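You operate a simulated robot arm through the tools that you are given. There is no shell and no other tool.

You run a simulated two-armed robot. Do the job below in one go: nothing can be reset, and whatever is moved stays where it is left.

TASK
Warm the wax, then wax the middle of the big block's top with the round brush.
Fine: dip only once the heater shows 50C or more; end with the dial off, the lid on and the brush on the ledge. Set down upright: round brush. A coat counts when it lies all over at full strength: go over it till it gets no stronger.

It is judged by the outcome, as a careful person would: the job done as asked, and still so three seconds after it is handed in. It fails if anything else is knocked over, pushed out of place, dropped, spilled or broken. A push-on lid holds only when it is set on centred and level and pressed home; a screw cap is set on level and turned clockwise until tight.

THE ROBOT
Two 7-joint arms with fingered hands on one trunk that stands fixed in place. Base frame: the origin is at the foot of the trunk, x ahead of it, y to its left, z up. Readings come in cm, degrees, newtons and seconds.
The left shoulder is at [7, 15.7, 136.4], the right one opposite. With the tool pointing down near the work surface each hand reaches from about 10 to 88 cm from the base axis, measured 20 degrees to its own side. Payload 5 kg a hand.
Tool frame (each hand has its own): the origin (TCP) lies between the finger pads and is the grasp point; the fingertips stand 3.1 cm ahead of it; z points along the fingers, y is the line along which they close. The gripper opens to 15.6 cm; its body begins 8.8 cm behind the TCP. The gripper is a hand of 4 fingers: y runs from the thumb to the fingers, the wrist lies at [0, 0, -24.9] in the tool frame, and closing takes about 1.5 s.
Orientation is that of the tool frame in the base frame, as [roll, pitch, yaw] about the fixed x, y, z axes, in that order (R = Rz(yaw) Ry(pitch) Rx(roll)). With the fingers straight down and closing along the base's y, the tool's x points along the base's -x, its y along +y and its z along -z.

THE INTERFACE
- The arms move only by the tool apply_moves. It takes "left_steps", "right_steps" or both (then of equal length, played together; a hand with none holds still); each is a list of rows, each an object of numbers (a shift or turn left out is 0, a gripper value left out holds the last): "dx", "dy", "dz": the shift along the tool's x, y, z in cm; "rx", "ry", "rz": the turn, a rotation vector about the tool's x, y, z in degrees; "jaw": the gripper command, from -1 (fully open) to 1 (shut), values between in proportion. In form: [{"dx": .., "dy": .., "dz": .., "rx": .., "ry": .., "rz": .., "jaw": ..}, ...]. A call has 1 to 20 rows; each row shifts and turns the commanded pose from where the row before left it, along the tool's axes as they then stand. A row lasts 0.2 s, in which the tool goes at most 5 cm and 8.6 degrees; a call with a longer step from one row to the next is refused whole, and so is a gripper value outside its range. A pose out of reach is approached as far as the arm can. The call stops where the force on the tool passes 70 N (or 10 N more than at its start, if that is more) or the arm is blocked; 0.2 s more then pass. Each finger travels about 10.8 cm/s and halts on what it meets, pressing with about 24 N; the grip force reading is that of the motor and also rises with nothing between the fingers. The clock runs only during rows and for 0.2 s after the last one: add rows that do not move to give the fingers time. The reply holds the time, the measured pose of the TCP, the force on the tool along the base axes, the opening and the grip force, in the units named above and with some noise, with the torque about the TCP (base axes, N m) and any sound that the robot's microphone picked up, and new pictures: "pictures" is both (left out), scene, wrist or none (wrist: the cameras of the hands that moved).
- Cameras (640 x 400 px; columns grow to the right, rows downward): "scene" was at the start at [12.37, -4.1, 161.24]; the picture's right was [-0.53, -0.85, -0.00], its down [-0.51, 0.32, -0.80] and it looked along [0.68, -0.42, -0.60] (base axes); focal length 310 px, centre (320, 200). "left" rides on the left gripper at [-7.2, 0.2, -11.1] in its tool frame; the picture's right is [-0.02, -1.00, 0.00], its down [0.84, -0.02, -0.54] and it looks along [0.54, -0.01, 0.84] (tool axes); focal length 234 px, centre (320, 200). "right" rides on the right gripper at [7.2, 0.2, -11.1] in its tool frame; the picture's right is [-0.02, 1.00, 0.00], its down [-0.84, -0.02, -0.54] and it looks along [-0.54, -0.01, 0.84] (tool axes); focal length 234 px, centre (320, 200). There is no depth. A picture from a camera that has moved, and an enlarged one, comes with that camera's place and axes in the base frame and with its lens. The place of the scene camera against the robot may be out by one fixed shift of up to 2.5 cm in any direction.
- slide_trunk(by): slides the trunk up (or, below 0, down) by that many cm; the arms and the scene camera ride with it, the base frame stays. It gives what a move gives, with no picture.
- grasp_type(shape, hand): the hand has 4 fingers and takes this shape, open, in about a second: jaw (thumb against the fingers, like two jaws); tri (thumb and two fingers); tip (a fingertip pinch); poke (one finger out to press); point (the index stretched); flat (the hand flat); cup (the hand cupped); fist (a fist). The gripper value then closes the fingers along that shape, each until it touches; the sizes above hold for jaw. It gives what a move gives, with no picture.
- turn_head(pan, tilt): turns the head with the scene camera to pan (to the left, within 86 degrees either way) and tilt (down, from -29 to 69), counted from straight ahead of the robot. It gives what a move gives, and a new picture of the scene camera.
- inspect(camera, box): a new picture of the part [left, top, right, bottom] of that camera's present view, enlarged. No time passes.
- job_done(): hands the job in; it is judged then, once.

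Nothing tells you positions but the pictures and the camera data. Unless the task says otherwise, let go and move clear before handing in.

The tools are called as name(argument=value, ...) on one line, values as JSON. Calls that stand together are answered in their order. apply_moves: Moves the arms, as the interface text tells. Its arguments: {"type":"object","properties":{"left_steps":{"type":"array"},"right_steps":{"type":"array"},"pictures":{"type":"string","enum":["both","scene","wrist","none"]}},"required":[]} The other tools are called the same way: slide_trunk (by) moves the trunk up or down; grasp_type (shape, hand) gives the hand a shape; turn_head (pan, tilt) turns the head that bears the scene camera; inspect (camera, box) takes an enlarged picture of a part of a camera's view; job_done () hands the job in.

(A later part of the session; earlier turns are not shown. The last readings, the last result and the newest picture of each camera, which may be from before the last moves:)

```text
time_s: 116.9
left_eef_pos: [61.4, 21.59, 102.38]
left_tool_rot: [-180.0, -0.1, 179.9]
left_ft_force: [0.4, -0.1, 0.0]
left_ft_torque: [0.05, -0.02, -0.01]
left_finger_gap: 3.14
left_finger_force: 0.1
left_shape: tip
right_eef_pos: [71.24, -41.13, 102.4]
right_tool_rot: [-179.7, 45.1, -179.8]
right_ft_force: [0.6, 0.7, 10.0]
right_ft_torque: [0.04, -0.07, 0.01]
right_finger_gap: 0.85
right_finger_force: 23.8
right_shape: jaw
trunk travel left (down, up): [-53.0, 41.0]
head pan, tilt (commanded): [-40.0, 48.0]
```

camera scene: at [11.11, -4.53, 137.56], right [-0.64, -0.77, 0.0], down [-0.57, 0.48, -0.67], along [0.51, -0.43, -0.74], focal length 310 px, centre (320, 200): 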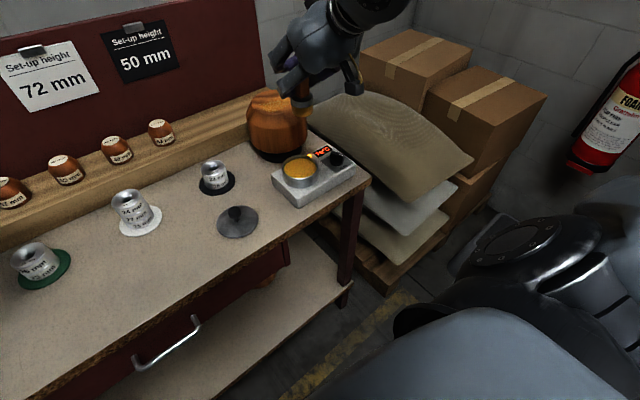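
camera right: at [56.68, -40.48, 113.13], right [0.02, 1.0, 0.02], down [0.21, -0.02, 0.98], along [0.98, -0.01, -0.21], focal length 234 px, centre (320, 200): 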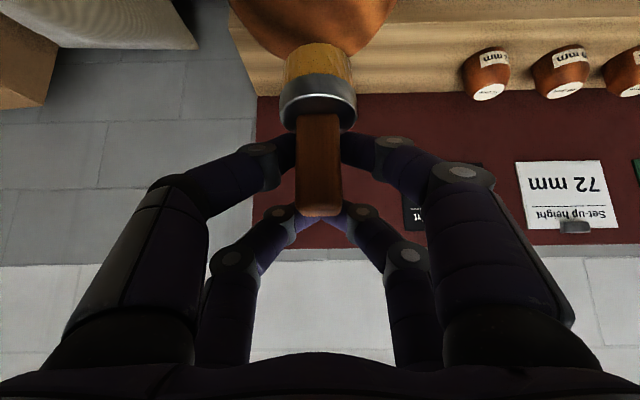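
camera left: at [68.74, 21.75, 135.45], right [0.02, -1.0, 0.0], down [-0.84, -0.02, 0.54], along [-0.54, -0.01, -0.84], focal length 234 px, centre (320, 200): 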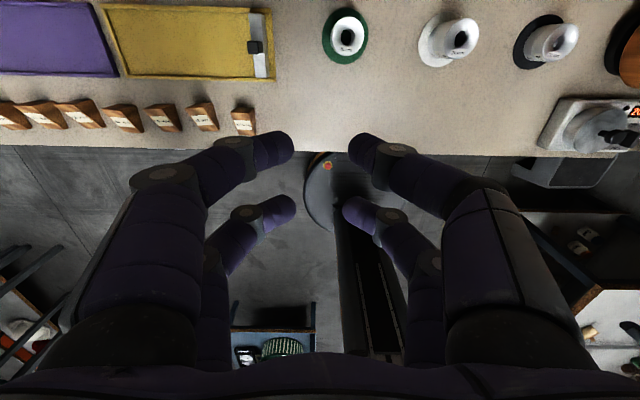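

Contact at 10 N in the middle. Stroking side to side.

apply_moves(right_steps=[{"dy": 0.7}, {"dy": 0.7}, {"dy": 0.6}, {"dy": -0.7}, {"dy": -0.7}, {"dy": -0.7}, {"dy": -0.7}, {"dy": -0.7}, {"dy": -0.5}, {"dy": 0.7}, {"dy": 0.7}, {"dy": 0.7}, {}], pictures="none")

inspect(camera="scene", box=[255, 65, 335, 135])

inspect(camera="right", box=[180, 0, 460, 200])

```text
time_s: 119.7
left_eef_pos: [61.43, 21.48, 102.31]
left_tool_rot: [180.0, 0.0, 179.9]
left_ft_force: [-0.5, -0.6, -1.1]
left_ft_torque: [0.0, -0.01, 0.02]
left_finger_gap: 3.13
left_finger_force: 0.1
left_shape: tip
right_eef_pos: [71.09, -40.95, 102.38]
right_tool_rot: [-179.7, 45.0, -179.9]
right_ft_force: [0.5, -3.8, 13.6]
right_ft_torque: [-0.09, -0.04, -0.06]
right_finger_gap: 0.85
right_finger_force: 24.1
right_shape: jaw
trunk travel left (down, up): [-53.0, 41.0]
head pan, tilt (commanded): [-40.0, 48.0]
```

```text
5.71 times, centred on (295, 100) of scene
camera zoom: at [10.84, -4.49, 137.6], right [-0.64, -0.77, 0.0], down [-0.57, 0.48, -0.67], along [0.51, -0.43, -0.74], focal length 1771 px, centre (463, 771)
```

zoom: 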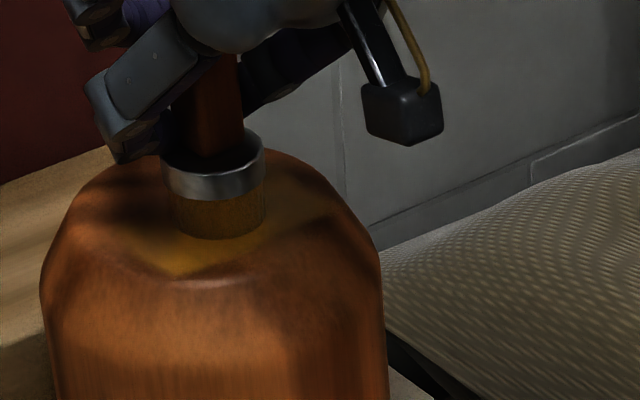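

```text
2.00 times, centred on (320, 100) of right
camera zoom: at [58.18, -40.67, 105.11], right [0.02, 1.0, 0.01], down [0.21, -0.02, 0.98], along [0.98, -0.01, -0.21], focal length 468 px, centre (320, 400)
```

zoom: 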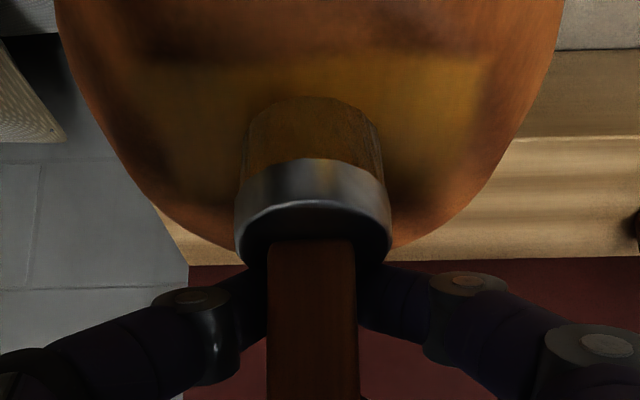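

The coat is spreading visibly. I'll shift 1.2 cm further and repeat strokes, then come back.

apply_moves(right_steps=[{"dx": -0.3, "dz": -0.3}, {"dx": -0.85, "dz": 0.85}, {"dx": 0.3, "dz": 0.3}, {"dy": 0.7}, {"dy": 0.7}, {"dy": 0.6}, {"dy": -0.7}, {"dy": -0.7}, {"dy": -0.7}, {"dy": -0.7}, {"dy": -0.7}, {"dy": -0.5}, {"dy": 0.7}, {"dy": 0.7}, {"dy": 0.6}, {}], pictures="none")

inspect(camera="right", box=[180, 0, 460, 200])

```text
time_s: 123.1
left_eef_pos: [61.42, 21.55, 102.35]
left_tool_rot: [179.9, 0.0, 179.8]
left_ft_force: [-0.2, -0.4, 0.3]
left_ft_torque: [-0.06, 0.03, 0.01]
left_finger_gap: 3.14
left_finger_force: 0.0
left_shape: tip
right_eef_pos: [72.37, -40.7, 102.27]
right_tool_rot: [-179.9, 45.1, -179.9]
right_ft_force: [0.1, -4.4, 11.8]
right_ft_torque: [-0.1, 0.0, -0.03]
right_finger_gap: 0.85
right_finger_force: 24.3
right_shape: jaw
trunk travel left (down, up): [-53.0, 41.0]
head pan, tilt (commanded): [-40.0, 48.0]
```

```text
2.00 times, centred on (320, 100) of right
camera zoom: at [59.41, -40.62, 105.09], right [0.02, 1.0, 0.01], down [0.21, -0.02, 0.98], along [0.98, -0.01, -0.21], focal length 468 px, centre (320, 400)
```

zoom: 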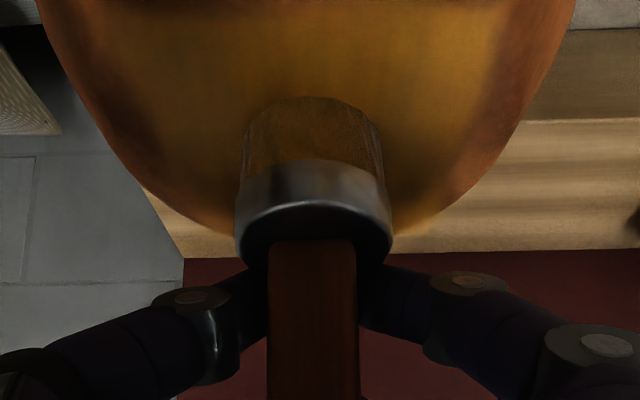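

Good coverage. I'll lift off and look at the whole patch from the scene camera.

apply_moves(right_steps=[{"dx": -0.8, "dz": -0.8}, {"dx": -2.2, "dz": -2.2}, {"dx": -2.5, "dz": -2.5}, {"dx": 1.98, "dy": 0.76, "dz": -1.98}, {"dx": 1.98, "dy": 0.76, "dz": -1.98}, {"dx": 1.98, "dy": 0.76, "dz": -1.98}, {"dx": 1.98, "dy": 0.76, "dz": -1.98}, {"dx": 1.98, "dy": 0.76, "dz": -1.98}, {"dx": 1.98, "dy": 0.76, "dz": -1.98}, {}], pictures="none")

inspect(camera="scene", box=[235, 75, 325, 145])

inspect(camera="right", box=[180, 0, 460, 200])

```text
time_s: 125.3
left_eef_pos: [61.65, 21.41, 102.17]
left_tool_rot: [-179.8, -0.1, 179.8]
left_ft_force: [-0.7, -0.3, -0.2]
left_ft_torque: [0.01, 0.05, -0.06]
left_finger_gap: 3.17
left_finger_force: 0.1
left_shape: tip
right_eef_pos: [55.72, -36.22, 110.06]
right_tool_rot: [-179.8, 44.9, -179.8]
right_ft_force: [0.9, -0.3, -1.2]
right_ft_torque: [-0.04, -0.01, -0.04]
right_finger_gap: 0.83
right_finger_force: 24.2
right_shape: jaw
trunk travel left (down, up): [-53.0, 41.0]
head pan, tilt (commanded): [-40.0, 48.0]
```

```text
5.71 times, centred on (280, 110) of scene
camera zoom: at [11.11, -4.51, 137.56], right [-0.64, -0.77, 0.0], down [-0.57, 0.48, -0.67], along [0.51, -0.43, -0.74], focal length 1771 px, centre (549, 714)
```

zoom: 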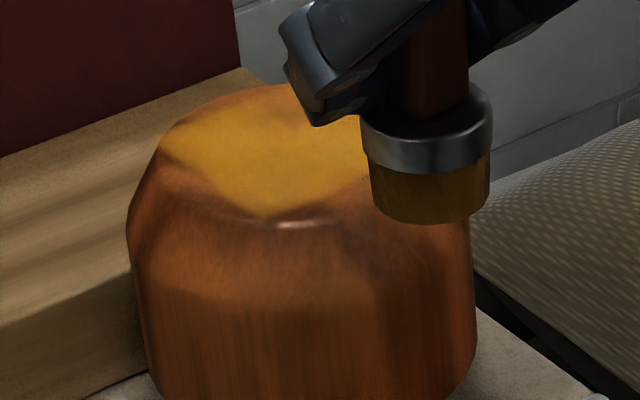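

```text
2.00 times, centred on (320, 100) of right
camera zoom: at [42.77, -35.99, 112.69], right [0.02, 1.0, 0.01], down [0.21, -0.02, 0.98], along [0.98, -0.01, -0.21], focal length 468 px, centre (320, 400)
```

zoom: 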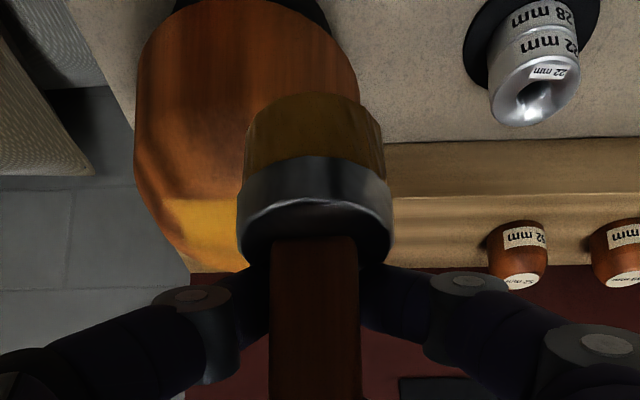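

A bright yellow rectangular coat is forming. I'll dip again and use that moment, with the hand low, to view the whole top.

apply_moves(right_steps=[{"dx": 2.7, "dz": 2.7}, {"dx": 2.7, "dz": 2.7}, {"dx": 2.7, "dz": 2.7}, {"dx": 1.5, "dz": 1.5}, {"dx": 0.9, "dz": 0.9}, {"dx": 0.4, "dz": 0.4}, {"dx": 0.2, "dz": 0.2}, {"dx": 0.1, "dz": 0.1}, {}, {}], pictures="none")

inspect(camera="scene", box=[235, 75, 325, 145])

inspect(camera="scene", box=[235, 90, 375, 210])

```text
time_s: 127.5
left_eef_pos: [61.56, 21.48, 102.32]
left_tool_rot: [-179.8, 0.1, 180.0]
left_ft_force: [1.1, 0.0, 0.1]
left_ft_torque: [0.01, -0.02, 0.01]
left_finger_gap: 3.12
left_finger_force: 0.1
left_shape: tip
right_eef_pos: [55.55, -36.3, 94.25]
right_tool_rot: [-179.8, 44.8, -179.9]
right_ft_force: [0.2, -0.4, -0.7]
right_ft_torque: [-0.01, 0.01, -0.01]
right_finger_gap: 0.82
right_finger_force: 24.4
right_shape: jaw
trunk travel left (down, up): [-53.0, 41.0]
head pan, tilt (commanded): [-40.0, 48.0]
```

```text
5.71 times, centred on (280, 110) of scene
camera zoom: at [10.99, -4.56, 137.58], right [-0.64, -0.77, 0.0], down [-0.57, 0.48, -0.67], along [0.51, -0.43, -0.74], focal length 1771 px, centre (549, 714)
```

zoom: 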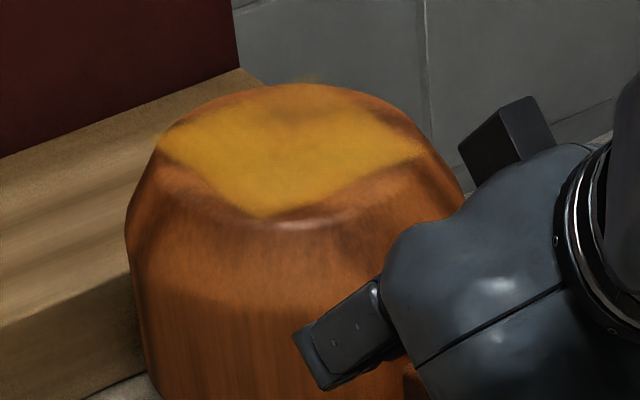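

```text
3.33 times, centred on (305, 150) of scene
camera zoom: at [10.99, -4.56, 137.58], right [-0.64, -0.77, 0.0], down [-0.57, 0.48, -0.67], along [0.51, -0.43, -0.74], focal length 1033 px, centre (370, 367)
```

zoom: 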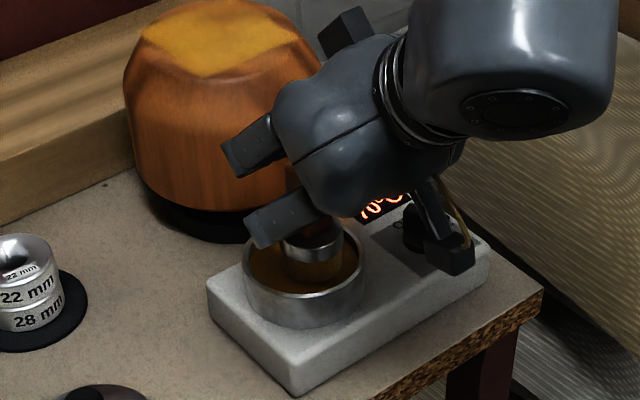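

The coat covers a square around the middle. The brush isn't quite in the wax this time, so I'll lower further until it loads.

apply_moves(right_steps=[{"dx": 0.2, "dz": 0.2}, {"dx": 0.2, "dz": 0.2}, {"dx": 0.15, "dz": 0.15}, {}], pictures="none")

inspect(camera="scene", box=[290, 140, 360, 190])

```text
time_s: 128.5
left_eef_pos: [61.61, 21.38, 102.4]
left_tool_rot: [180.0, 0.0, 179.9]
left_ft_force: [0.4, 0.1, 0.2]
left_ft_torque: [0.01, 0.0, 0.03]
left_finger_gap: 3.14
left_finger_force: 0.1
left_shape: tip
right_eef_pos: [55.67, -36.18, 93.43]
right_tool_rot: [-179.8, 45.0, -179.9]
right_ft_force: [0.3, -1.2, 4.9]
right_ft_torque: [-0.02, -0.02, 0.02]
right_finger_gap: 0.82
right_finger_force: 23.6
right_shape: jaw
trunk travel left (down, up): [-53.0, 41.0]
head pan, tilt (commanded): [-40.0, 48.0]
```

```text
8.00 times, centred on (325, 165) of scene
camera zoom: at [10.95, -4.47, 137.59], right [-0.64, -0.77, 0.0], down [-0.57, 0.48, -0.67], along [0.51, -0.43, -0.74], focal length 2479 px, centre (280, 480)
```

zoom: 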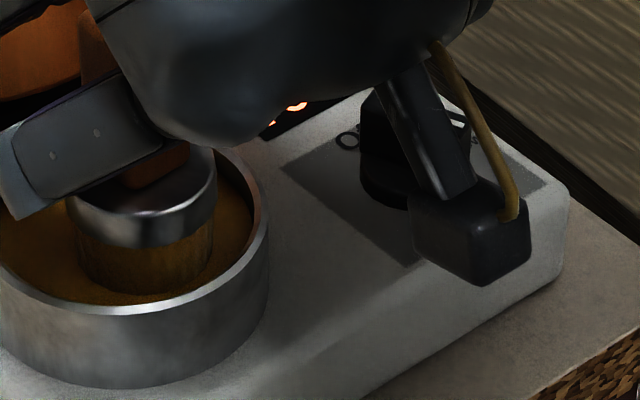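

Loaded (light contact with the wax). Lifting out and returning to the block for another full set of strokes.

apply_moves(right_steps=[{"dx": -0.7, "dz": -0.7}, {"dx": -2.0, "dz": -2.0}, {"dx": -2.9, "dz": -2.9}, {"dx": -2.9, "dz": -2.9}, {"dx": -2.9, "dz": -2.9}, {"dx": -1.98, "dy": -0.95, "dz": 1.98}, {"dx": -1.98, "dy": -0.95, "dz": 1.98}, {"dx": -1.98, "dy": -0.95, "dz": 1.98}, {"dx": -1.98, "dy": -0.95, "dz": 1.98}, {"dx": -1.98, "dy": -0.95, "dz": 1.98}, {"dx": 2.0, "dz": 2.0}, {"dx": 1.5, "dz": 1.5}, {"dx": 1.0, "dz": 1.0}, {"dx": 0.4, "dz": 0.4}, {}], pictures="none")

```text
time_s: 131.7
left_eef_pos: [61.66, 21.5, 102.41]
left_tool_rot: [179.9, 0.0, 179.9]
left_ft_force: [0.9, 0.1, 0.7]
left_ft_torque: [0.01, 0.02, -0.01]
left_finger_gap: 3.13
left_finger_force: 0.1
left_shape: tip
right_eef_pos: [69.64, -40.86, 102.53]
right_tool_rot: [-179.9, 45.0, -179.9]
right_ft_force: [-0.2, -0.9, -1.5]
right_ft_torque: [-0.01, -0.01, 0.0]
right_finger_gap: 0.82
right_finger_force: 23.9
right_shape: jaw
trunk travel left (down, up): [-53.0, 41.0]
head pan, tilt (commanded): [-40.0, 48.0]
```

apply_moves(right_steps=[{"dx": 0.12, "dz": 0.12}, {"dx": 0.08, "dz": 0.08}, {"dy": 0.8}, {"dy": 0.8}, {"dy": 0.8}, {"dy": -0.8}, {"dy": -0.8}, {"dy": -0.8}, {"dy": -0.8}, {"dy": -0.8}, {"dy": -0.8}, {"dy": 0.8}, {"dy": 0.8}, {"dy": 0.8}, {}], pictures="none")

apply_moves(right_steps=[{"dx": -0.25, "dz": -0.25}, {"dx": -1.05, "dz": 1.05}, {"dx": 0.25, "dz": 0.25}, {"dy": 0.8}, {"dy": 0.8}, {"dy": 0.8}, {"dy": -0.8}, {"dy": -0.8}, {"dy": -0.8}, {"dy": -0.8}, {"dy": -0.8}, {"dy": -0.8}, {"dy": 0.8}, {"dy": 0.8}, {"dy": 0.8}, {}], pictures="none")

inspect(camera="right", box=[180, 0, 460, 200])

```text
time_s: 134.9
left_eef_pos: [61.36, 21.45, 102.43]
left_tool_rot: [179.9, -0.1, 179.9]
left_ft_force: [0.2, -0.2, -0.2]
left_ft_torque: [-0.02, -0.01, 0.02]
left_finger_gap: 3.15
left_finger_force: 0.1
left_shape: tip
right_eef_pos: [69.53, -40.99, 102.36]
right_tool_rot: [-179.8, 44.9, -179.9]
right_ft_force: [0.5, -3.0, 8.4]
right_ft_torque: [-0.06, 0.0, 0.02]
right_finger_gap: 0.83
right_finger_force: 23.8
right_shape: jaw
trunk travel left (down, up): [-53.0, 41.0]
head pan, tilt (commanded): [-40.0, 48.0]
```

```text
time_s: 138.3
left_eef_pos: [61.62, 21.44, 102.53]
left_tool_rot: [180.0, 0.1, 179.8]
left_ft_force: [-0.2, -1.1, 0.3]
left_ft_torque: [-0.02, 0.03, 0.01]
left_finger_gap: 3.17
left_finger_force: 0.2
left_shape: tip
right_eef_pos: [71.15, -41.04, 102.41]
right_tool_rot: [-179.8, 44.8, -179.8]
right_ft_force: [-0.2, -1.3, 5.2]
right_ft_torque: [-0.03, -0.03, 0.02]
right_finger_gap: 0.83
right_finger_force: 23.4
right_shape: jaw
trunk travel left (down, up): [-53.0, 41.0]
head pan, tilt (commanded): [-40.0, 48.0]
```

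```text
2.00 times, centred on (320, 100) of right
camera zoom: at [58.18, -40.85, 105.14], right [0.02, 1.0, 0.01], down [0.21, -0.02, 0.98], along [0.98, -0.01, -0.21], focal length 468 px, centre (320, 400)
```

zoom: 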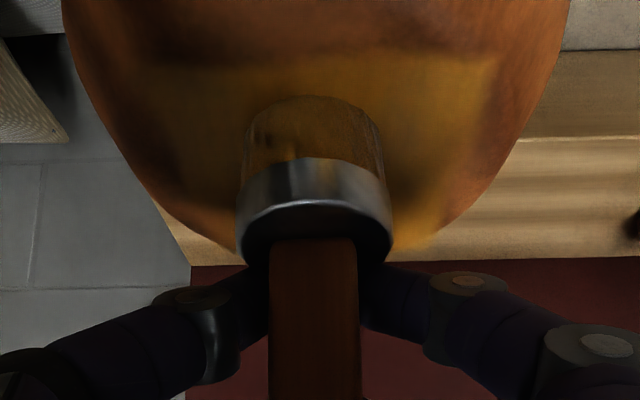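

apply_moves(right_steps=[{"dx": -0.25, "dz": -0.25}, {"dx": -1.05, "dz": 1.05}, {"dx": 0.3, "dz": 0.3}, {"dy": 0.8}, {"dy": 0.8}, {"dy": 0.8}, {"dy": -0.8}, {"dy": -0.8}, {"dy": -0.8}, {"dy": -0.8}, {"dy": -0.8}, {"dy": -0.8}, {"dy": 0.8}, {"dy": 0.8}, {"dy": 0.8}, {}], pictures="none")

apply_moves(right_steps=[{"dx": -0.25, "dz": -0.25}, {"dx": -0.85, "dz": 0.85}, {"dx": 0.25, "dz": 0.25}, {"dy": 0.8}, {"dy": 0.8}, {"dy": 0.8}, {"dy": -0.8}, {"dy": -0.8}, {"dy": -0.8}, {"dy": -0.8}, {"dy": -0.8}, {"dy": -0.8}, {"dy": 0.8}, {"dy": 0.8}, {"dy": 0.8}, {}], pictures="none")

inspect(camera="right", box=[180, 0, 460, 200])

```text
time_s: 141.7
left_eef_pos: [61.49, 21.43, 102.38]
left_tool_rot: [-180.0, 0.0, -180.0]
left_ft_force: [0.3, 0.7, 0.1]
left_ft_torque: [-0.01, 0.01, 0.02]
left_finger_gap: 3.15
left_finger_force: 0.1
left_shape: tip
right_eef_pos: [72.54, -40.98, 102.39]
right_tool_rot: [-179.8, 45.0, -180.0]
right_ft_force: [-0.2, -2.8, 8.7]
right_ft_torque: [-0.11, -0.01, 0.0]
right_finger_gap: 0.84
right_finger_force: 24.4
right_shape: jaw
trunk travel left (down, up): [-53.0, 41.0]
head pan, tilt (commanded): [-40.0, 48.0]
```

```text
time_s: 145.1
left_eef_pos: [61.42, 21.52, 102.3]
left_tool_rot: [179.9, 0.0, 179.9]
left_ft_force: [0.1, 0.2, 0.4]
left_ft_torque: [-0.03, 0.01, 0.0]
left_finger_gap: 3.15
left_finger_force: 0.1
left_shape: tip
right_eef_pos: [73.86, -40.99, 102.26]
right_tool_rot: [-179.8, 45.0, -179.9]
right_ft_force: [-0.5, -2.4, 9.1]
right_ft_torque: [-0.07, 0.01, -0.03]
right_finger_gap: 0.83
right_finger_force: 23.4
right_shape: jaw
trunk travel left (down, up): [-53.0, 41.0]
head pan, tilt (commanded): [-40.0, 48.0]
```

```text
2.00 times, centred on (320, 100) of right
camera zoom: at [60.84, -40.8, 105.07], right [0.02, 1.0, 0.01], down [0.21, -0.02, 0.98], along [0.98, -0.01, -0.21], focal length 468 px, centre (320, 400)
```

zoom: 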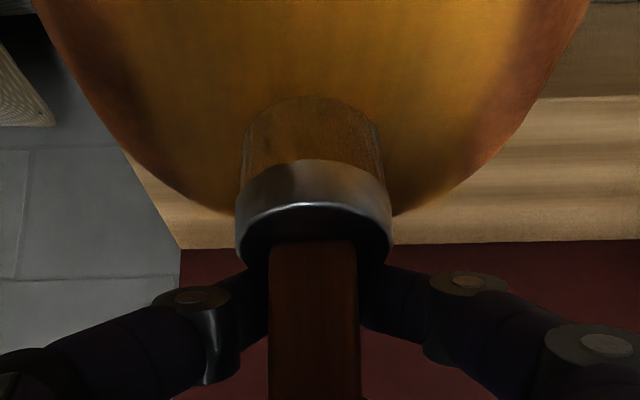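

Now lifting off, dipping again and comparing the coat.

apply_moves(right_steps=[{"dx": -0.8, "dz": -0.8}, {"dx": -2.2, "dz": -2.2}, {"dx": -2.5, "dz": -2.5}, {"dx": 2.15, "dy": 0.8, "dz": -2.15}, {"dx": 2.15, "dy": 0.8, "dz": -2.15}, {"dx": 2.15, "dy": 0.8, "dz": -2.15}, {"dx": 2.15, "dy": 0.8, "dz": -2.15}, {"dx": 2.15, "dy": 0.8, "dz": -2.15}, {"dx": 2.15, "dy": 0.8, "dz": -2.15}, {}, {"dx": 2.7, "dz": 2.7}, {"dx": 2.7, "dz": 2.7}, {"dx": 2.7, "dz": 2.7}, {"dx": 1.8, "dz": 1.8}, {"dx": 1.0, "dz": 1.0}, {"dx": 0.4, "dz": 0.4}, {}], pictures="none")

inspect(camera="scene", box=[235, 75, 325, 145])

inspect(camera="scene", box=[235, 90, 375, 210])

```text
time_s: 148.7
left_eef_pos: [61.52, 21.33, 102.35]
left_tool_rot: [179.9, -0.1, 180.0]
left_ft_force: [-0.7, -0.2, 0.3]
left_ft_torque: [0.02, -0.02, 0.01]
left_finger_gap: 3.17
left_finger_force: 0.1
left_shape: tip
right_eef_pos: [55.58, -36.14, 94.03]
right_tool_rot: [-179.7, 44.9, -179.9]
right_ft_force: [-0.3, 1.0, -1.8]
right_ft_torque: [-0.01, -0.01, -0.01]
right_finger_gap: 0.82
right_finger_force: 24.3
right_shape: jaw
trunk travel left (down, up): [-53.0, 41.0]
head pan, tilt (commanded): [-40.0, 48.0]
```

```text
5.71 times, centred on (280, 110) of scene
camera zoom: at [10.99, -4.54, 137.58], right [-0.64, -0.77, 0.0], down [-0.57, 0.48, -0.67], along [0.51, -0.43, -0.74], focal length 1771 px, centre (549, 714)
```

zoom: 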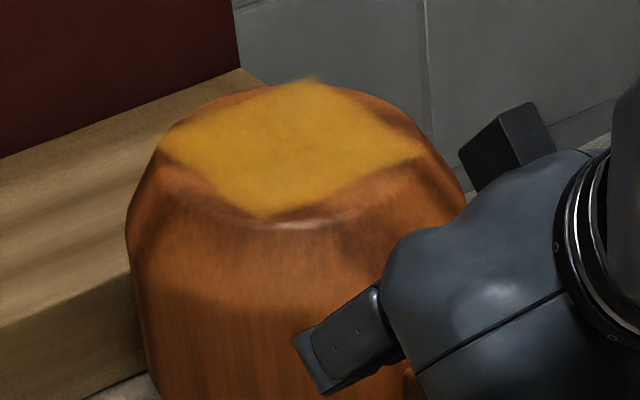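

```text
3.33 times, centred on (305, 150) of scene
camera zoom: at [10.99, -4.54, 137.58], right [-0.64, -0.77, 0.0], down [-0.57, 0.48, -0.67], along [0.51, -0.43, -0.74], focal length 1033 px, centre (370, 367)
```

zoom: 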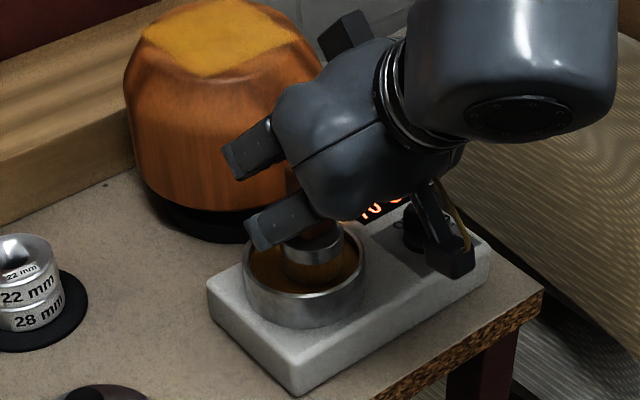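

The square patch now looks even. I'll load once more and make another complete pass to see whether it gets any stronger.

apply_moves(right_steps=[{"dx": 0.2, "dz": 0.2}, {"dx": 0.2, "dz": 0.2}, {"dx": 0.08, "dz": 0.08}, {}, {}, {"dx": -0.7, "dz": -0.7}, {"dx": -2.0, "dz": -2.0}, {"dx": -2.9, "dz": -2.9}, {"dx": -2.9, "dz": -2.9}, {"dx": -2.9, "dz": -2.9}, {}], pictures="none")

inspect(camera="right", box=[180, 0, 460, 200])

inspect(camera="scene", box=[235, 75, 375, 195])

```text
time_s: 151.1
left_eef_pos: [61.49, 21.52, 102.24]
left_tool_rot: [179.9, 0.1, 179.9]
left_ft_force: [-0.2, -0.4, 0.9]
left_ft_torque: [0.03, 0.02, -0.04]
left_finger_gap: 3.15
left_finger_force: 0.1
left_shape: tip
right_eef_pos: [55.52, -36.28, 109.62]
right_tool_rot: [-179.7, 44.9, -179.9]
right_ft_force: [0.0, 0.8, -1.0]
right_ft_torque: [0.02, -0.03, 0.0]
right_finger_gap: 0.83
right_finger_force: 23.5
right_shape: jaw
trunk travel left (down, up): [-53.0, 41.0]
head pan, tilt (commanded): [-40.0, 48.0]
```

```text
2.00 times, centred on (320, 100) of right
camera zoom: at [42.63, -36.07, 112.25], right [0.02, 1.0, 0.01], down [0.21, -0.02, 0.98], along [0.98, -0.01, -0.21], focal length 468 px, centre (320, 400)
```

zoom: 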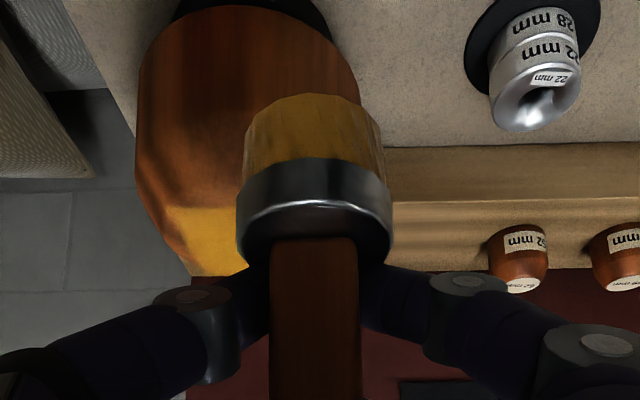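

```text
3.33 times, centred on (305, 135) of scene
camera zoom: at [11.04, -4.54, 137.57], right [-0.64, -0.77, 0.0], down [-0.57, 0.48, -0.67], along [0.51, -0.43, -0.74], focal length 1033 px, centre (370, 417)
```

zoom: 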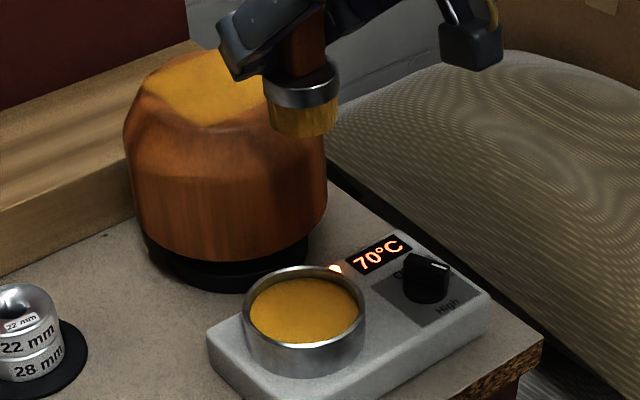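

The brush is well loaded. Second full pass over the square.

apply_moves(right_steps=[{"dx": -1.95, "dy": -0.94, "dz": 1.95}, {"dx": -1.95, "dy": -0.94, "dz": 1.95}, {"dx": -1.95, "dy": -0.94, "dz": 1.95}, {"dx": -1.95, "dy": -0.94, "dz": 1.95}, {"dx": -1.95, "dy": -0.94, "dz": 1.95}, {"dx": 2.0, "dz": 2.0}, {"dx": 1.5, "dz": 1.5}, {"dx": 1.0, "dz": 1.0}, {"dx": 0.4, "dz": 0.4}, {}], pictures="none")

apply_moves(right_steps=[{"dx": 0.1, "dz": 0.1}, {"dx": 0.05, "dz": 0.05}, {}], pictures="none")

```text
time_s: 153.3
left_eef_pos: [61.55, 21.46, 102.26]
left_tool_rot: [-180.0, 0.1, 180.0]
left_ft_force: [-0.3, 1.0, -0.6]
left_ft_torque: [-0.01, 0.01, 0.0]
left_finger_gap: 3.15
left_finger_force: 0.1
left_shape: tip
right_eef_pos: [69.32, -40.85, 102.67]
right_tool_rot: [-179.9, 44.9, -179.9]
right_ft_force: [0.7, -0.1, 0.1]
right_ft_torque: [0.01, -0.02, -0.02]
right_finger_gap: 0.8
right_finger_force: 24.5
right_shape: jaw
trunk travel left (down, up): [-53.0, 41.0]
head pan, tilt (commanded): [-40.0, 48.0]
```

```text
time_s: 154.1
left_eef_pos: [61.57, 21.41, 102.34]
left_tool_rot: [-179.9, 0.0, 179.9]
left_ft_force: [-0.5, -0.4, -0.5]
left_ft_torque: [-0.03, 0.03, -0.02]
left_finger_gap: 3.14
left_finger_force: 0.0
left_shape: tip
right_eef_pos: [69.3, -40.93, 102.34]
right_tool_rot: [-179.8, 44.9, -180.0]
right_ft_force: [-0.7, -0.5, 0.4]
right_ft_torque: [-0.01, 0.0, -0.03]
right_finger_gap: 0.83
right_finger_force: 24.0
right_shape: jaw
trunk travel left (down, up): [-53.0, 41.0]
head pan, tilt (commanded): [-40.0, 48.0]
```

apply_moves(right_steps=[{"dx": 0.1, "dz": 0.1}, {"dx": 0.06, "dz": 0.06}, {"dy": 0.85}, {"dy": 0.85}, {"dy": 0.85}, {"dy": -0.85}, {"dy": -0.85}, {"dy": -0.85}, {"dy": -0.85}, {"dy": -0.85}, {"dy": -0.85}, {"dy": 0.85}, {"dy": 0.85}, {"dy": 0.85}, {}], pictures="none")

apply_moves(right_steps=[{"dx": -0.25, "dz": -0.25}, {"dx": -1.0, "dz": 1.0}, {"dx": 0.27, "dz": 0.27}, {"dy": 0.85}, {"dy": 0.85}, {"dy": 0.85}, {"dy": -0.85}, {"dy": -0.85}, {"dy": -0.85}, {"dy": -0.85}, {"dy": -0.85}, {"dy": -0.85}, {"dy": 0.85}, {"dy": 0.85}, {"dy": 0.85}, {}], pictures="none")

apply_moves(right_steps=[{"dx": -0.25, "dz": -0.25}, {"dx": -1.0, "dz": 1.0}, {"dx": 0.27, "dz": 0.27}, {"dy": 0.85}, {"dy": 0.85}, {"dy": 0.85}, {"dy": -0.85}, {"dy": -0.85}, {"dy": -0.85}, {"dy": -0.85}, {"dy": -0.85}, {"dy": -0.85}, {"dy": 0.85}, {"dy": 0.85}, {"dy": 0.85}, {}], pictures="none")

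apply_moves(right_steps=[{"dx": -0.25, "dz": -0.25}, {"dx": -1.0, "dz": 1.0}, {"dx": 0.27, "dz": 0.27}, {"dy": 0.85}, {"dy": 0.85}, {"dy": 0.85}, {"dy": -0.85}, {"dy": -0.85}, {"dy": -0.85}, {"dy": -0.85}, {"dy": -0.85}, {"dy": -0.85}, {"dy": 0.85}, {"dy": 0.85}, {"dy": 0.85}, {}], pictures="wrist")

```text
time_s: 157.3
left_eef_pos: [61.4, 21.42, 102.38]
left_tool_rot: [-179.9, 0.0, 179.8]
left_ft_force: [1.1, -0.2, -0.2]
left_ft_torque: [-0.02, 0.0, -0.02]
left_finger_gap: 3.16
left_finger_force: 0.0
left_shape: tip
right_eef_pos: [69.3, -40.9, 102.28]
right_tool_rot: [-179.9, 45.0, -179.9]
right_ft_force: [0.4, -5.3, 16.3]
right_ft_torque: [-0.11, 0.02, -0.01]
right_finger_gap: 0.84
right_finger_force: 24.1
right_shape: jaw
trunk travel left (down, up): [-53.0, 41.0]
head pan, tilt (commanded): [-40.0, 48.0]
```

```text
time_s: 160.7
left_eef_pos: [61.47, 21.54, 102.46]
left_tool_rot: [179.9, 0.1, 179.9]
left_ft_force: [0.2, -0.7, 0.5]
left_ft_torque: [0.02, -0.05, 0.02]
left_finger_gap: 3.16
left_finger_force: 0.0
left_shape: tip
right_eef_pos: [70.68, -40.86, 102.25]
right_tool_rot: [-179.8, 45.1, -179.9]
right_ft_force: [0.1, -4.5, 17.6]
right_ft_torque: [0.03, -0.02, -0.04]
right_finger_gap: 0.88
right_finger_force: 23.9
right_shape: jaw
trunk travel left (down, up): [-53.0, 41.0]
head pan, tilt (commanded): [-40.0, 48.0]
```

```text
time_s: 164.1
left_eef_pos: [61.34, 21.51, 102.52]
left_tool_rot: [179.9, 0.0, 179.9]
left_ft_force: [0.2, -0.6, -0.1]
left_ft_torque: [0.02, 0.0, -0.02]
left_finger_gap: 3.14
left_finger_force: 0.0
left_shape: tip
right_eef_pos: [72.09, -40.87, 102.27]
right_tool_rot: [-179.9, 45.0, -179.9]
right_ft_force: [0.7, -2.6, 16.9]
right_ft_torque: [-0.02, -0.03, -0.02]
right_finger_gap: 0.87
right_finger_force: 24.0
right_shape: jaw
trunk travel left (down, up): [-53.0, 41.0]
head pan, tilt (commanded): [-40.0, 48.0]
```

```text
time_s: 167.5
left_eef_pos: [61.44, 21.43, 102.35]
left_tool_rot: [-180.0, 0.1, 179.9]
left_ft_force: [0.0, -0.7, -0.4]
left_ft_torque: [-0.02, -0.01, 0.01]
left_finger_gap: 3.13
left_finger_force: 0.1
left_shape: tip
right_eef_pos: [73.46, -40.89, 102.3]
right_tool_rot: [-179.8, 45.2, -179.8]
right_ft_force: [1.2, -3.7, 16.8]
right_ft_torque: [0.03, -0.02, 0.0]
right_finger_gap: 0.87
right_finger_force: 23.9
right_shape: jaw
trunk travel left (down, up): [-53.0, 41.0]
head pan, tilt (commanded): [-40.0, 48.0]
camera right: at [60.58, -40.72, 104.98], right [0.02, 1.0, 0.01], down [0.21, -0.02, 0.98], along [0.98, -0.01, -0.21], focal length 234 px, centre (320, 200)
```

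right: 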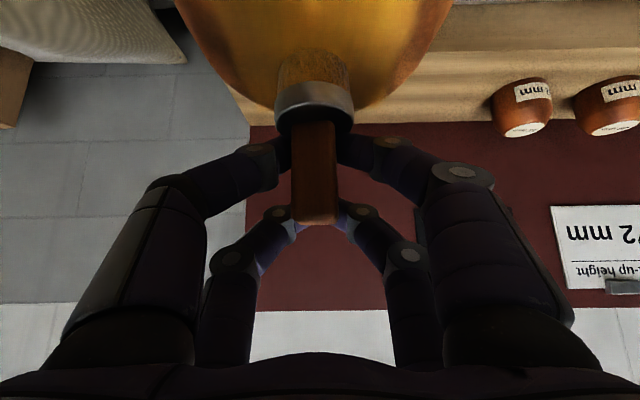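

Pass complete. I'll lift off and move toward the brush's place by the ledge, and check the coat from there.

apply_moves(right_steps=[{"dx": -0.8, "dz": -0.8}, {"dx": -2.2, "dz": -2.2}, {"dx": -2.5, "dz": -2.5}, {"dx": -1.0, "dy": 2.5, "dz": 1.0}, {"dx": -1.0, "dy": 3.5, "dz": 1.0}, {"dx": -1.0, "dy": 3.5, "dz": 1.0}, {"dx": -1.0, "dy": 3.3, "dz": 1.0}, {}], pictures="both")

inspect(camera="scene", box=[235, 75, 325, 145])

inspect(camera="scene", box=[180, 0, 340, 130])

```text
time_s: 169.3
left_eef_pos: [61.49, 21.49, 102.53]
left_tool_rot: [179.9, 0.1, 180.0]
left_ft_force: [-0.2, 0.0, 0.2]
left_ft_torque: [0.0, -0.01, 0.01]
left_finger_gap: 3.15
left_finger_force: 0.0
left_shape: tip
right_eef_pos: [79.14, -28.09, 109.72]
right_tool_rot: [-179.8, 44.8, -179.9]
right_ft_force: [0.3, -0.5, -1.0]
right_ft_torque: [0.01, -0.03, -0.02]
right_finger_gap: 0.84
right_finger_force: 23.9
right_shape: jaw
trunk travel left (down, up): [-53.0, 41.0]
head pan, tilt (commanded): [-40.0, 48.0]
camera scene: at [10.91, -4.6, 137.58], right [-0.64, -0.77, 0.0], down [-0.57, 0.48, -0.67], along [0.51, -0.43, -0.74], focal length 310 px, centre (320, 200)
camera right: at [66.29, -27.95, 112.49], right [0.02, 1.0, 0.02], down [0.21, -0.02, 0.98], along [0.98, -0.01, -0.21], focal length 234 px, centre (320, 200)
```

scene: 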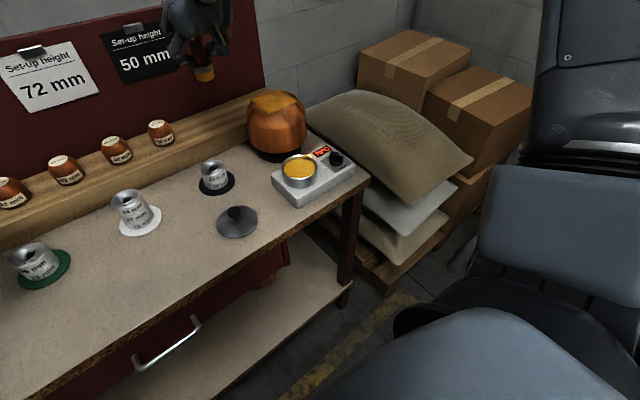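
right: 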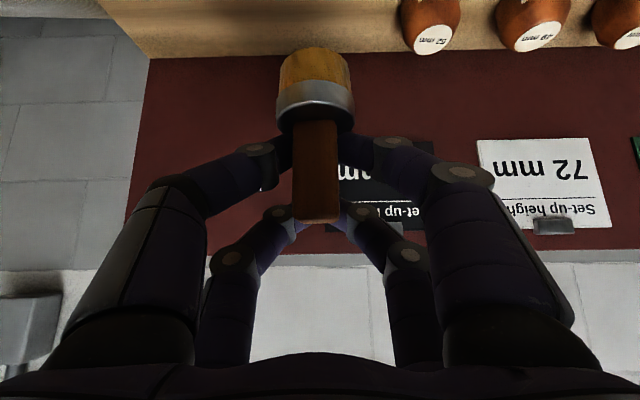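

```text
5.71 times, centred on (280, 110) of scene
camera zoom: at [10.91, -4.6, 137.58], right [-0.64, -0.77, 0.0], down [-0.57, 0.48, -0.67], along [0.51, -0.43, -0.74], focal length 1771 px, centre (549, 714)
```

zoom: 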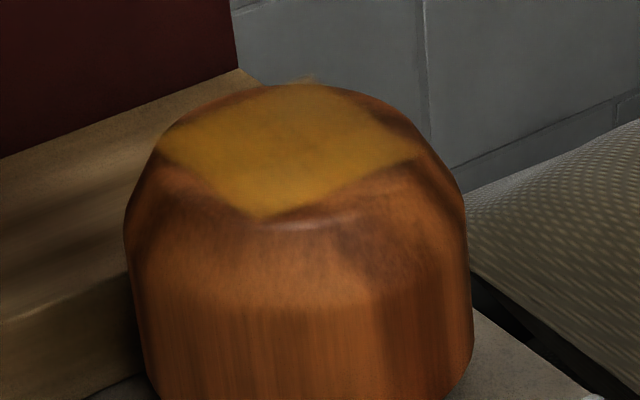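

```text
3.08 times, centred on (260, 65) of scene
camera zoom: at [10.91, -4.6, 137.58], right [-0.64, -0.77, 0.0], down [-0.57, 0.48, -0.67], along [0.51, -0.43, -0.74], focal length 953 px, centre (505, 615)
```

zoom: 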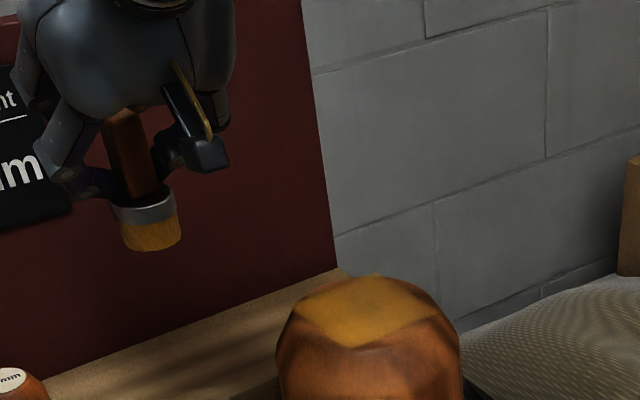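

The coat looks even but shaded by the hand. I'll return over the pot to compare it under the same light as before.

apply_moves(right_steps=[{"dx": 2.3, "dy": -1.1, "dz": -2.3}, {"dx": 2.3, "dy": -1.1, "dz": -2.3}, {"dx": 2.3, "dy": -1.1, "dz": -2.3}, {"dx": 2.3, "dy": -1.1, "dz": -2.3}, {"dx": 2.3, "dy": -1.1, "dz": -2.3}, {"dx": 2.3, "dy": -1.1, "dz": -2.3}, {"dx": 2.3, "dy": -1.1, "dz": -2.3}, {"dx": 0.6, "dy": -0.4, "dz": -0.6}, {}, {"dx": 2.7, "dz": 2.7}, {"dx": 2.7, "dz": 2.7}, {"dx": 2.7, "dz": 2.7}, {"dx": 1.8, "dz": 1.8}, {"dx": 0.8, "dz": 0.8}, {}], pictures="none")

inspect(camera="scene", box=[235, 75, 325, 145])

inspect(camera="scene", box=[235, 90, 375, 210])

```text
time_s: 172.5
left_eef_pos: [61.57, 21.57, 102.27]
left_tool_rot: [-179.8, 0.0, 179.9]
left_ft_force: [-0.6, 0.2, -0.5]
left_ft_torque: [-0.03, 0.04, 0.02]
left_finger_gap: 3.15
left_finger_force: 0.1
left_shape: tip
right_eef_pos: [55.71, -36.12, 94.83]
right_tool_rot: [-179.7, 45.0, -179.8]
right_ft_force: [-0.4, 0.2, -0.8]
right_ft_torque: [-0.04, -0.03, -0.03]
right_finger_gap: 0.84
right_finger_force: 23.8
right_shape: jaw
trunk travel left (down, up): [-53.0, 41.0]
head pan, tilt (commanded): [-40.0, 48.0]
```

```text
5.71 times, centred on (280, 110) of scene
camera zoom: at [11.04, -4.35, 137.58], right [-0.64, -0.77, 0.0], down [-0.57, 0.48, -0.67], along [0.51, -0.43, -0.74], focal length 1771 px, centre (549, 714)
```

zoom: 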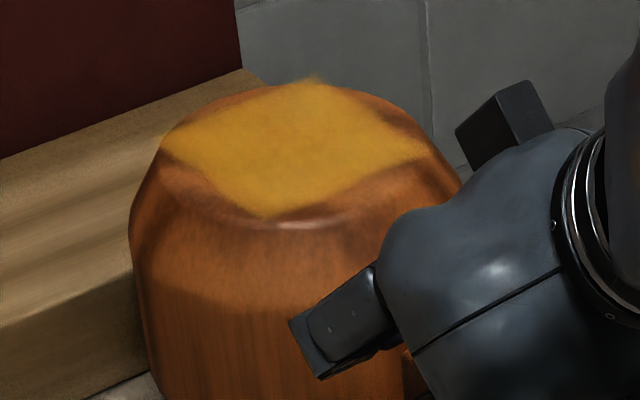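

```text
3.33 times, centred on (305, 150) of scene
camera zoom: at [11.04, -4.35, 137.58], right [-0.64, -0.77, 0.0], down [-0.57, 0.48, -0.67], along [0.51, -0.43, -0.74], focal length 1033 px, centre (370, 367)
```

zoom: 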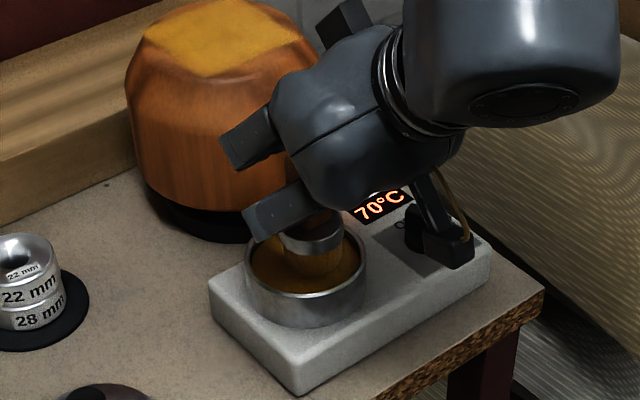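

It looks no stronger than after the previous pass. For certainty at the edges I'll load once more and do one last slightly wider pass.

apply_moves(right_steps=[{"dx": 0.4, "dz": 0.4}, {"dx": 0.3, "dz": 0.3}, {"dx": 0.25, "dz": 0.25}, {"dx": 0.1, "dz": 0.1}, {}, {}], pictures="none")

apply_moves(right_steps=[{"dx": -0.7, "dz": -0.7}, {"dx": -2.0, "dz": -2.0}, {"dx": -2.9, "dz": -2.9}, {"dx": -2.9, "dz": -2.9}, {"dx": -2.9, "dz": -2.9}, {"dx": -1.87, "dy": -0.96, "dz": 1.87}, {"dx": -1.87, "dy": -0.96, "dz": 1.87}, {"dx": -1.87, "dy": -0.96, "dz": 1.87}, {"dx": -1.87, "dy": -0.96, "dz": 1.87}, {"dx": -1.87, "dy": -0.96, "dz": 1.87}, {"dx": 2.0, "dz": 2.0}, {"dx": 1.5, "dz": 1.5}, {"dx": 1.0, "dz": 1.0}, {"dx": 0.4, "dz": 0.4}, {}], pictures="none")

```text
time_s: 173.9
left_eef_pos: [61.47, 21.53, 102.42]
left_tool_rot: [-180.0, 0.0, 179.9]
left_ft_force: [1.2, -1.1, -0.1]
left_ft_torque: [-0.01, 0.01, 0.01]
left_finger_gap: 3.17
left_finger_force: 0.0
left_shape: tip
right_eef_pos: [55.5, -36.22, 93.3]
right_tool_rot: [-179.7, 45.1, -179.8]
right_ft_force: [0.8, 0.5, 13.2]
right_ft_torque: [0.14, -0.04, -0.01]
right_finger_gap: 0.85
right_finger_force: 24.5
right_shape: jaw
trunk travel left (down, up): [-53.0, 41.0]
head pan, tilt (commanded): [-40.0, 48.0]
```

```text
time_s: 177.1
left_eef_pos: [61.54, 21.54, 102.4]
left_tool_rot: [179.9, 0.0, 179.9]
left_ft_force: [0.3, -0.5, 0.4]
left_ft_torque: [0.0, 0.01, 0.02]
left_finger_gap: 3.16
left_finger_force: 0.1
left_shape: tip
right_eef_pos: [68.71, -41.03, 102.51]
right_tool_rot: [-179.8, 44.9, -179.9]
right_ft_force: [-0.2, 0.2, -1.8]
right_ft_torque: [0.01, -0.02, 0.0]
right_finger_gap: 0.85
right_finger_force: 24.3
right_shape: jaw
trunk travel left (down, up): [-53.0, 41.0]
head pan, tilt (commanded): [-40.0, 48.0]
```

apply_moves(right_steps=[{"dx": 0.08, "dz": 0.08}, {"dx": 0.06, "dz": 0.06}, {"dy": 0.95}, {"dy": 0.95}, {"dy": 0.95}, {"dy": -0.95}, {"dy": -0.95}, {"dy": -0.95}, {"dy": -0.95}, {"dy": -0.95}, {"dy": -0.95}, {"dy": 0.95}, {"dy": 0.95}, {"dy": 0.95}, {}], pictures="none")

apply_moves(right_steps=[{"dx": -0.25, "dz": -0.25}, {"dx": -1.0, "dz": 1.0}, {"dx": 0.25, "dz": 0.25}, {"dy": 0.95}, {"dy": 0.95}, {"dy": 0.95}, {"dy": -0.95}, {"dy": -0.95}, {"dy": -0.95}, {"dy": -0.95}, {"dy": -0.95}, {"dy": -0.95}, {"dy": 0.95}, {"dy": 0.95}, {"dy": 0.95}, {}], pictures="none")

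apply_moves(right_steps=[{"dx": -0.25, "dz": -0.25}, {"dx": -1.0, "dz": 1.0}, {"dx": 0.25, "dz": 0.25}, {"dy": 0.95}, {"dy": 0.95}, {"dy": 0.95}, {"dy": -0.95}, {"dy": -0.95}, {"dy": -0.95}, {"dy": -0.95}, {"dy": -0.95}, {"dy": -0.95}, {"dy": 0.95}, {"dy": 0.95}, {"dy": 0.95}, {}], pictures="none")

apply_moves(right_steps=[{"dx": -0.25, "dz": -0.25}, {"dx": -1.0, "dz": 1.0}, {"dx": 0.25, "dz": 0.25}, {"dy": 0.95}, {"dy": 0.95}, {"dy": 0.95}, {"dy": -0.95}, {"dy": -0.95}, {"dy": -0.95}, {"dy": -0.95}, {"dy": -0.95}, {"dy": -0.95}, {"dy": 0.95}, {"dy": 0.95}, {"dy": 0.95}, {}], pictures="none")

apply_moves(right_steps=[{"dx": -0.25, "dz": -0.25}, {"dx": -1.0, "dz": 1.0}, {"dx": 0.25, "dz": 0.25}, {"dy": 0.95}, {"dy": 0.95}, {"dy": 0.95}, {"dy": -0.95}, {"dy": -0.95}, {"dy": -0.95}, {"dy": -0.95}, {"dy": -0.95}, {"dy": -0.95}, {"dy": 0.95}, {"dy": 0.95}, {"dy": 0.95}, {}], pictures="wrist")

```text
time_s: 180.3
left_eef_pos: [61.59, 21.49, 102.42]
left_tool_rot: [180.0, 0.0, 179.9]
left_ft_force: [0.5, 0.1, 0.8]
left_ft_torque: [0.03, 0.01, 0.03]
left_finger_gap: 3.18
left_finger_force: 0.1
left_shape: tip
right_eef_pos: [68.75, -40.92, 102.27]
right_tool_rot: [-179.9, 45.0, -179.9]
right_ft_force: [-0.2, -2.4, 7.5]
right_ft_torque: [-0.07, 0.01, 0.0]
right_finger_gap: 0.81
right_finger_force: 24.5
right_shape: jaw
trunk travel left (down, up): [-53.0, 41.0]
head pan, tilt (commanded): [-40.0, 48.0]
```

```text
time_s: 183.7
left_eef_pos: [61.54, 21.44, 102.32]
left_tool_rot: [180.0, 0.0, 179.9]
left_ft_force: [0.0, -0.4, 0.2]
left_ft_torque: [0.0, 0.03, 0.01]
left_finger_gap: 3.14
left_finger_force: 0.0
left_shape: tip
right_eef_pos: [70.29, -41.11, 102.33]
right_tool_rot: [-179.7, 45.0, -179.8]
right_ft_force: [0.6, -3.6, 7.9]
right_ft_torque: [-0.06, 0.02, -0.01]
right_finger_gap: 0.83
right_finger_force: 23.9
right_shape: jaw
trunk travel left (down, up): [-53.0, 41.0]
head pan, tilt (commanded): [-40.0, 48.0]
```

```text
time_s: 187.1
left_eef_pos: [61.32, 21.5, 102.4]
left_tool_rot: [180.0, 0.0, 179.9]
left_ft_force: [0.0, -0.1, -0.4]
left_ft_torque: [-0.02, 0.01, -0.02]
left_finger_gap: 3.14
left_finger_force: 0.1
left_shape: tip
right_eef_pos: [71.53, -41.06, 102.35]
right_tool_rot: [-179.8, 45.1, -179.9]
right_ft_force: [0.4, -4.4, 12.0]
right_ft_torque: [-0.15, -0.02, -0.01]
right_finger_gap: 0.82
right_finger_force: 23.6
right_shape: jaw
trunk travel left (down, up): [-53.0, 41.0]
head pan, tilt (commanded): [-40.0, 48.0]
```

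```text
time_s: 190.5
left_eef_pos: [61.44, 21.37, 102.47]
left_tool_rot: [-180.0, -0.2, 179.9]
left_ft_force: [0.5, -0.2, 0.5]
left_ft_torque: [0.0, 0.01, -0.03]
left_finger_gap: 3.15
left_finger_force: 0.0
left_shape: tip
right_eef_pos: [72.94, -41.14, 102.34]
right_tool_rot: [-179.9, 45.0, -179.9]
right_ft_force: [-0.1, -3.1, 9.5]
right_ft_torque: [-0.09, 0.01, -0.01]
right_finger_gap: 0.84
right_finger_force: 23.7
right_shape: jaw
trunk travel left (down, up): [-53.0, 41.0]
head pan, tilt (commanded): [-40.0, 48.0]
```

```text
time_s: 193.9
left_eef_pos: [61.48, 21.39, 102.4]
left_tool_rot: [-180.0, 0.0, 179.9]
left_ft_force: [-0.2, 0.1, 0.0]
left_ft_torque: [0.01, -0.02, 0.0]
left_finger_gap: 3.14
left_finger_force: 0.2
left_shape: tip
right_eef_pos: [74.56, -41.06, 102.33]
right_tool_rot: [-179.8, 45.1, -179.9]
right_ft_force: [0.2, -3.2, 7.6]
right_ft_torque: [-0.09, 0.0, 0.03]
right_finger_gap: 0.82
right_finger_force: 23.8
right_shape: jaw
trunk travel left (down, up): [-53.0, 41.0]
head pan, tilt (commanded): [-40.0, 48.0]
camera right: at [61.58, -40.88, 105.03], right [0.02, 1.0, 0.01], down [0.21, -0.02, 0.98], along [0.98, -0.01, -0.21], focal length 234 px, centre (320, 200)
```

right: 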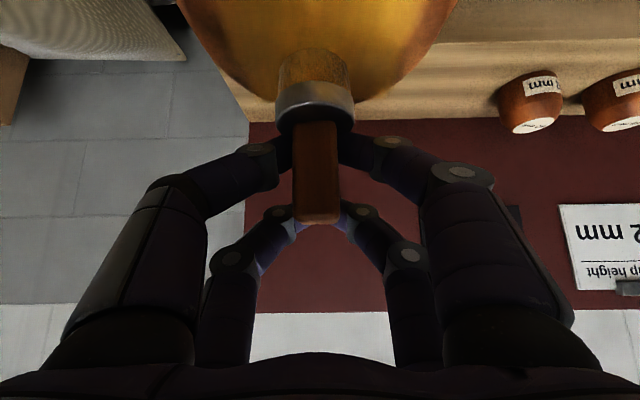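

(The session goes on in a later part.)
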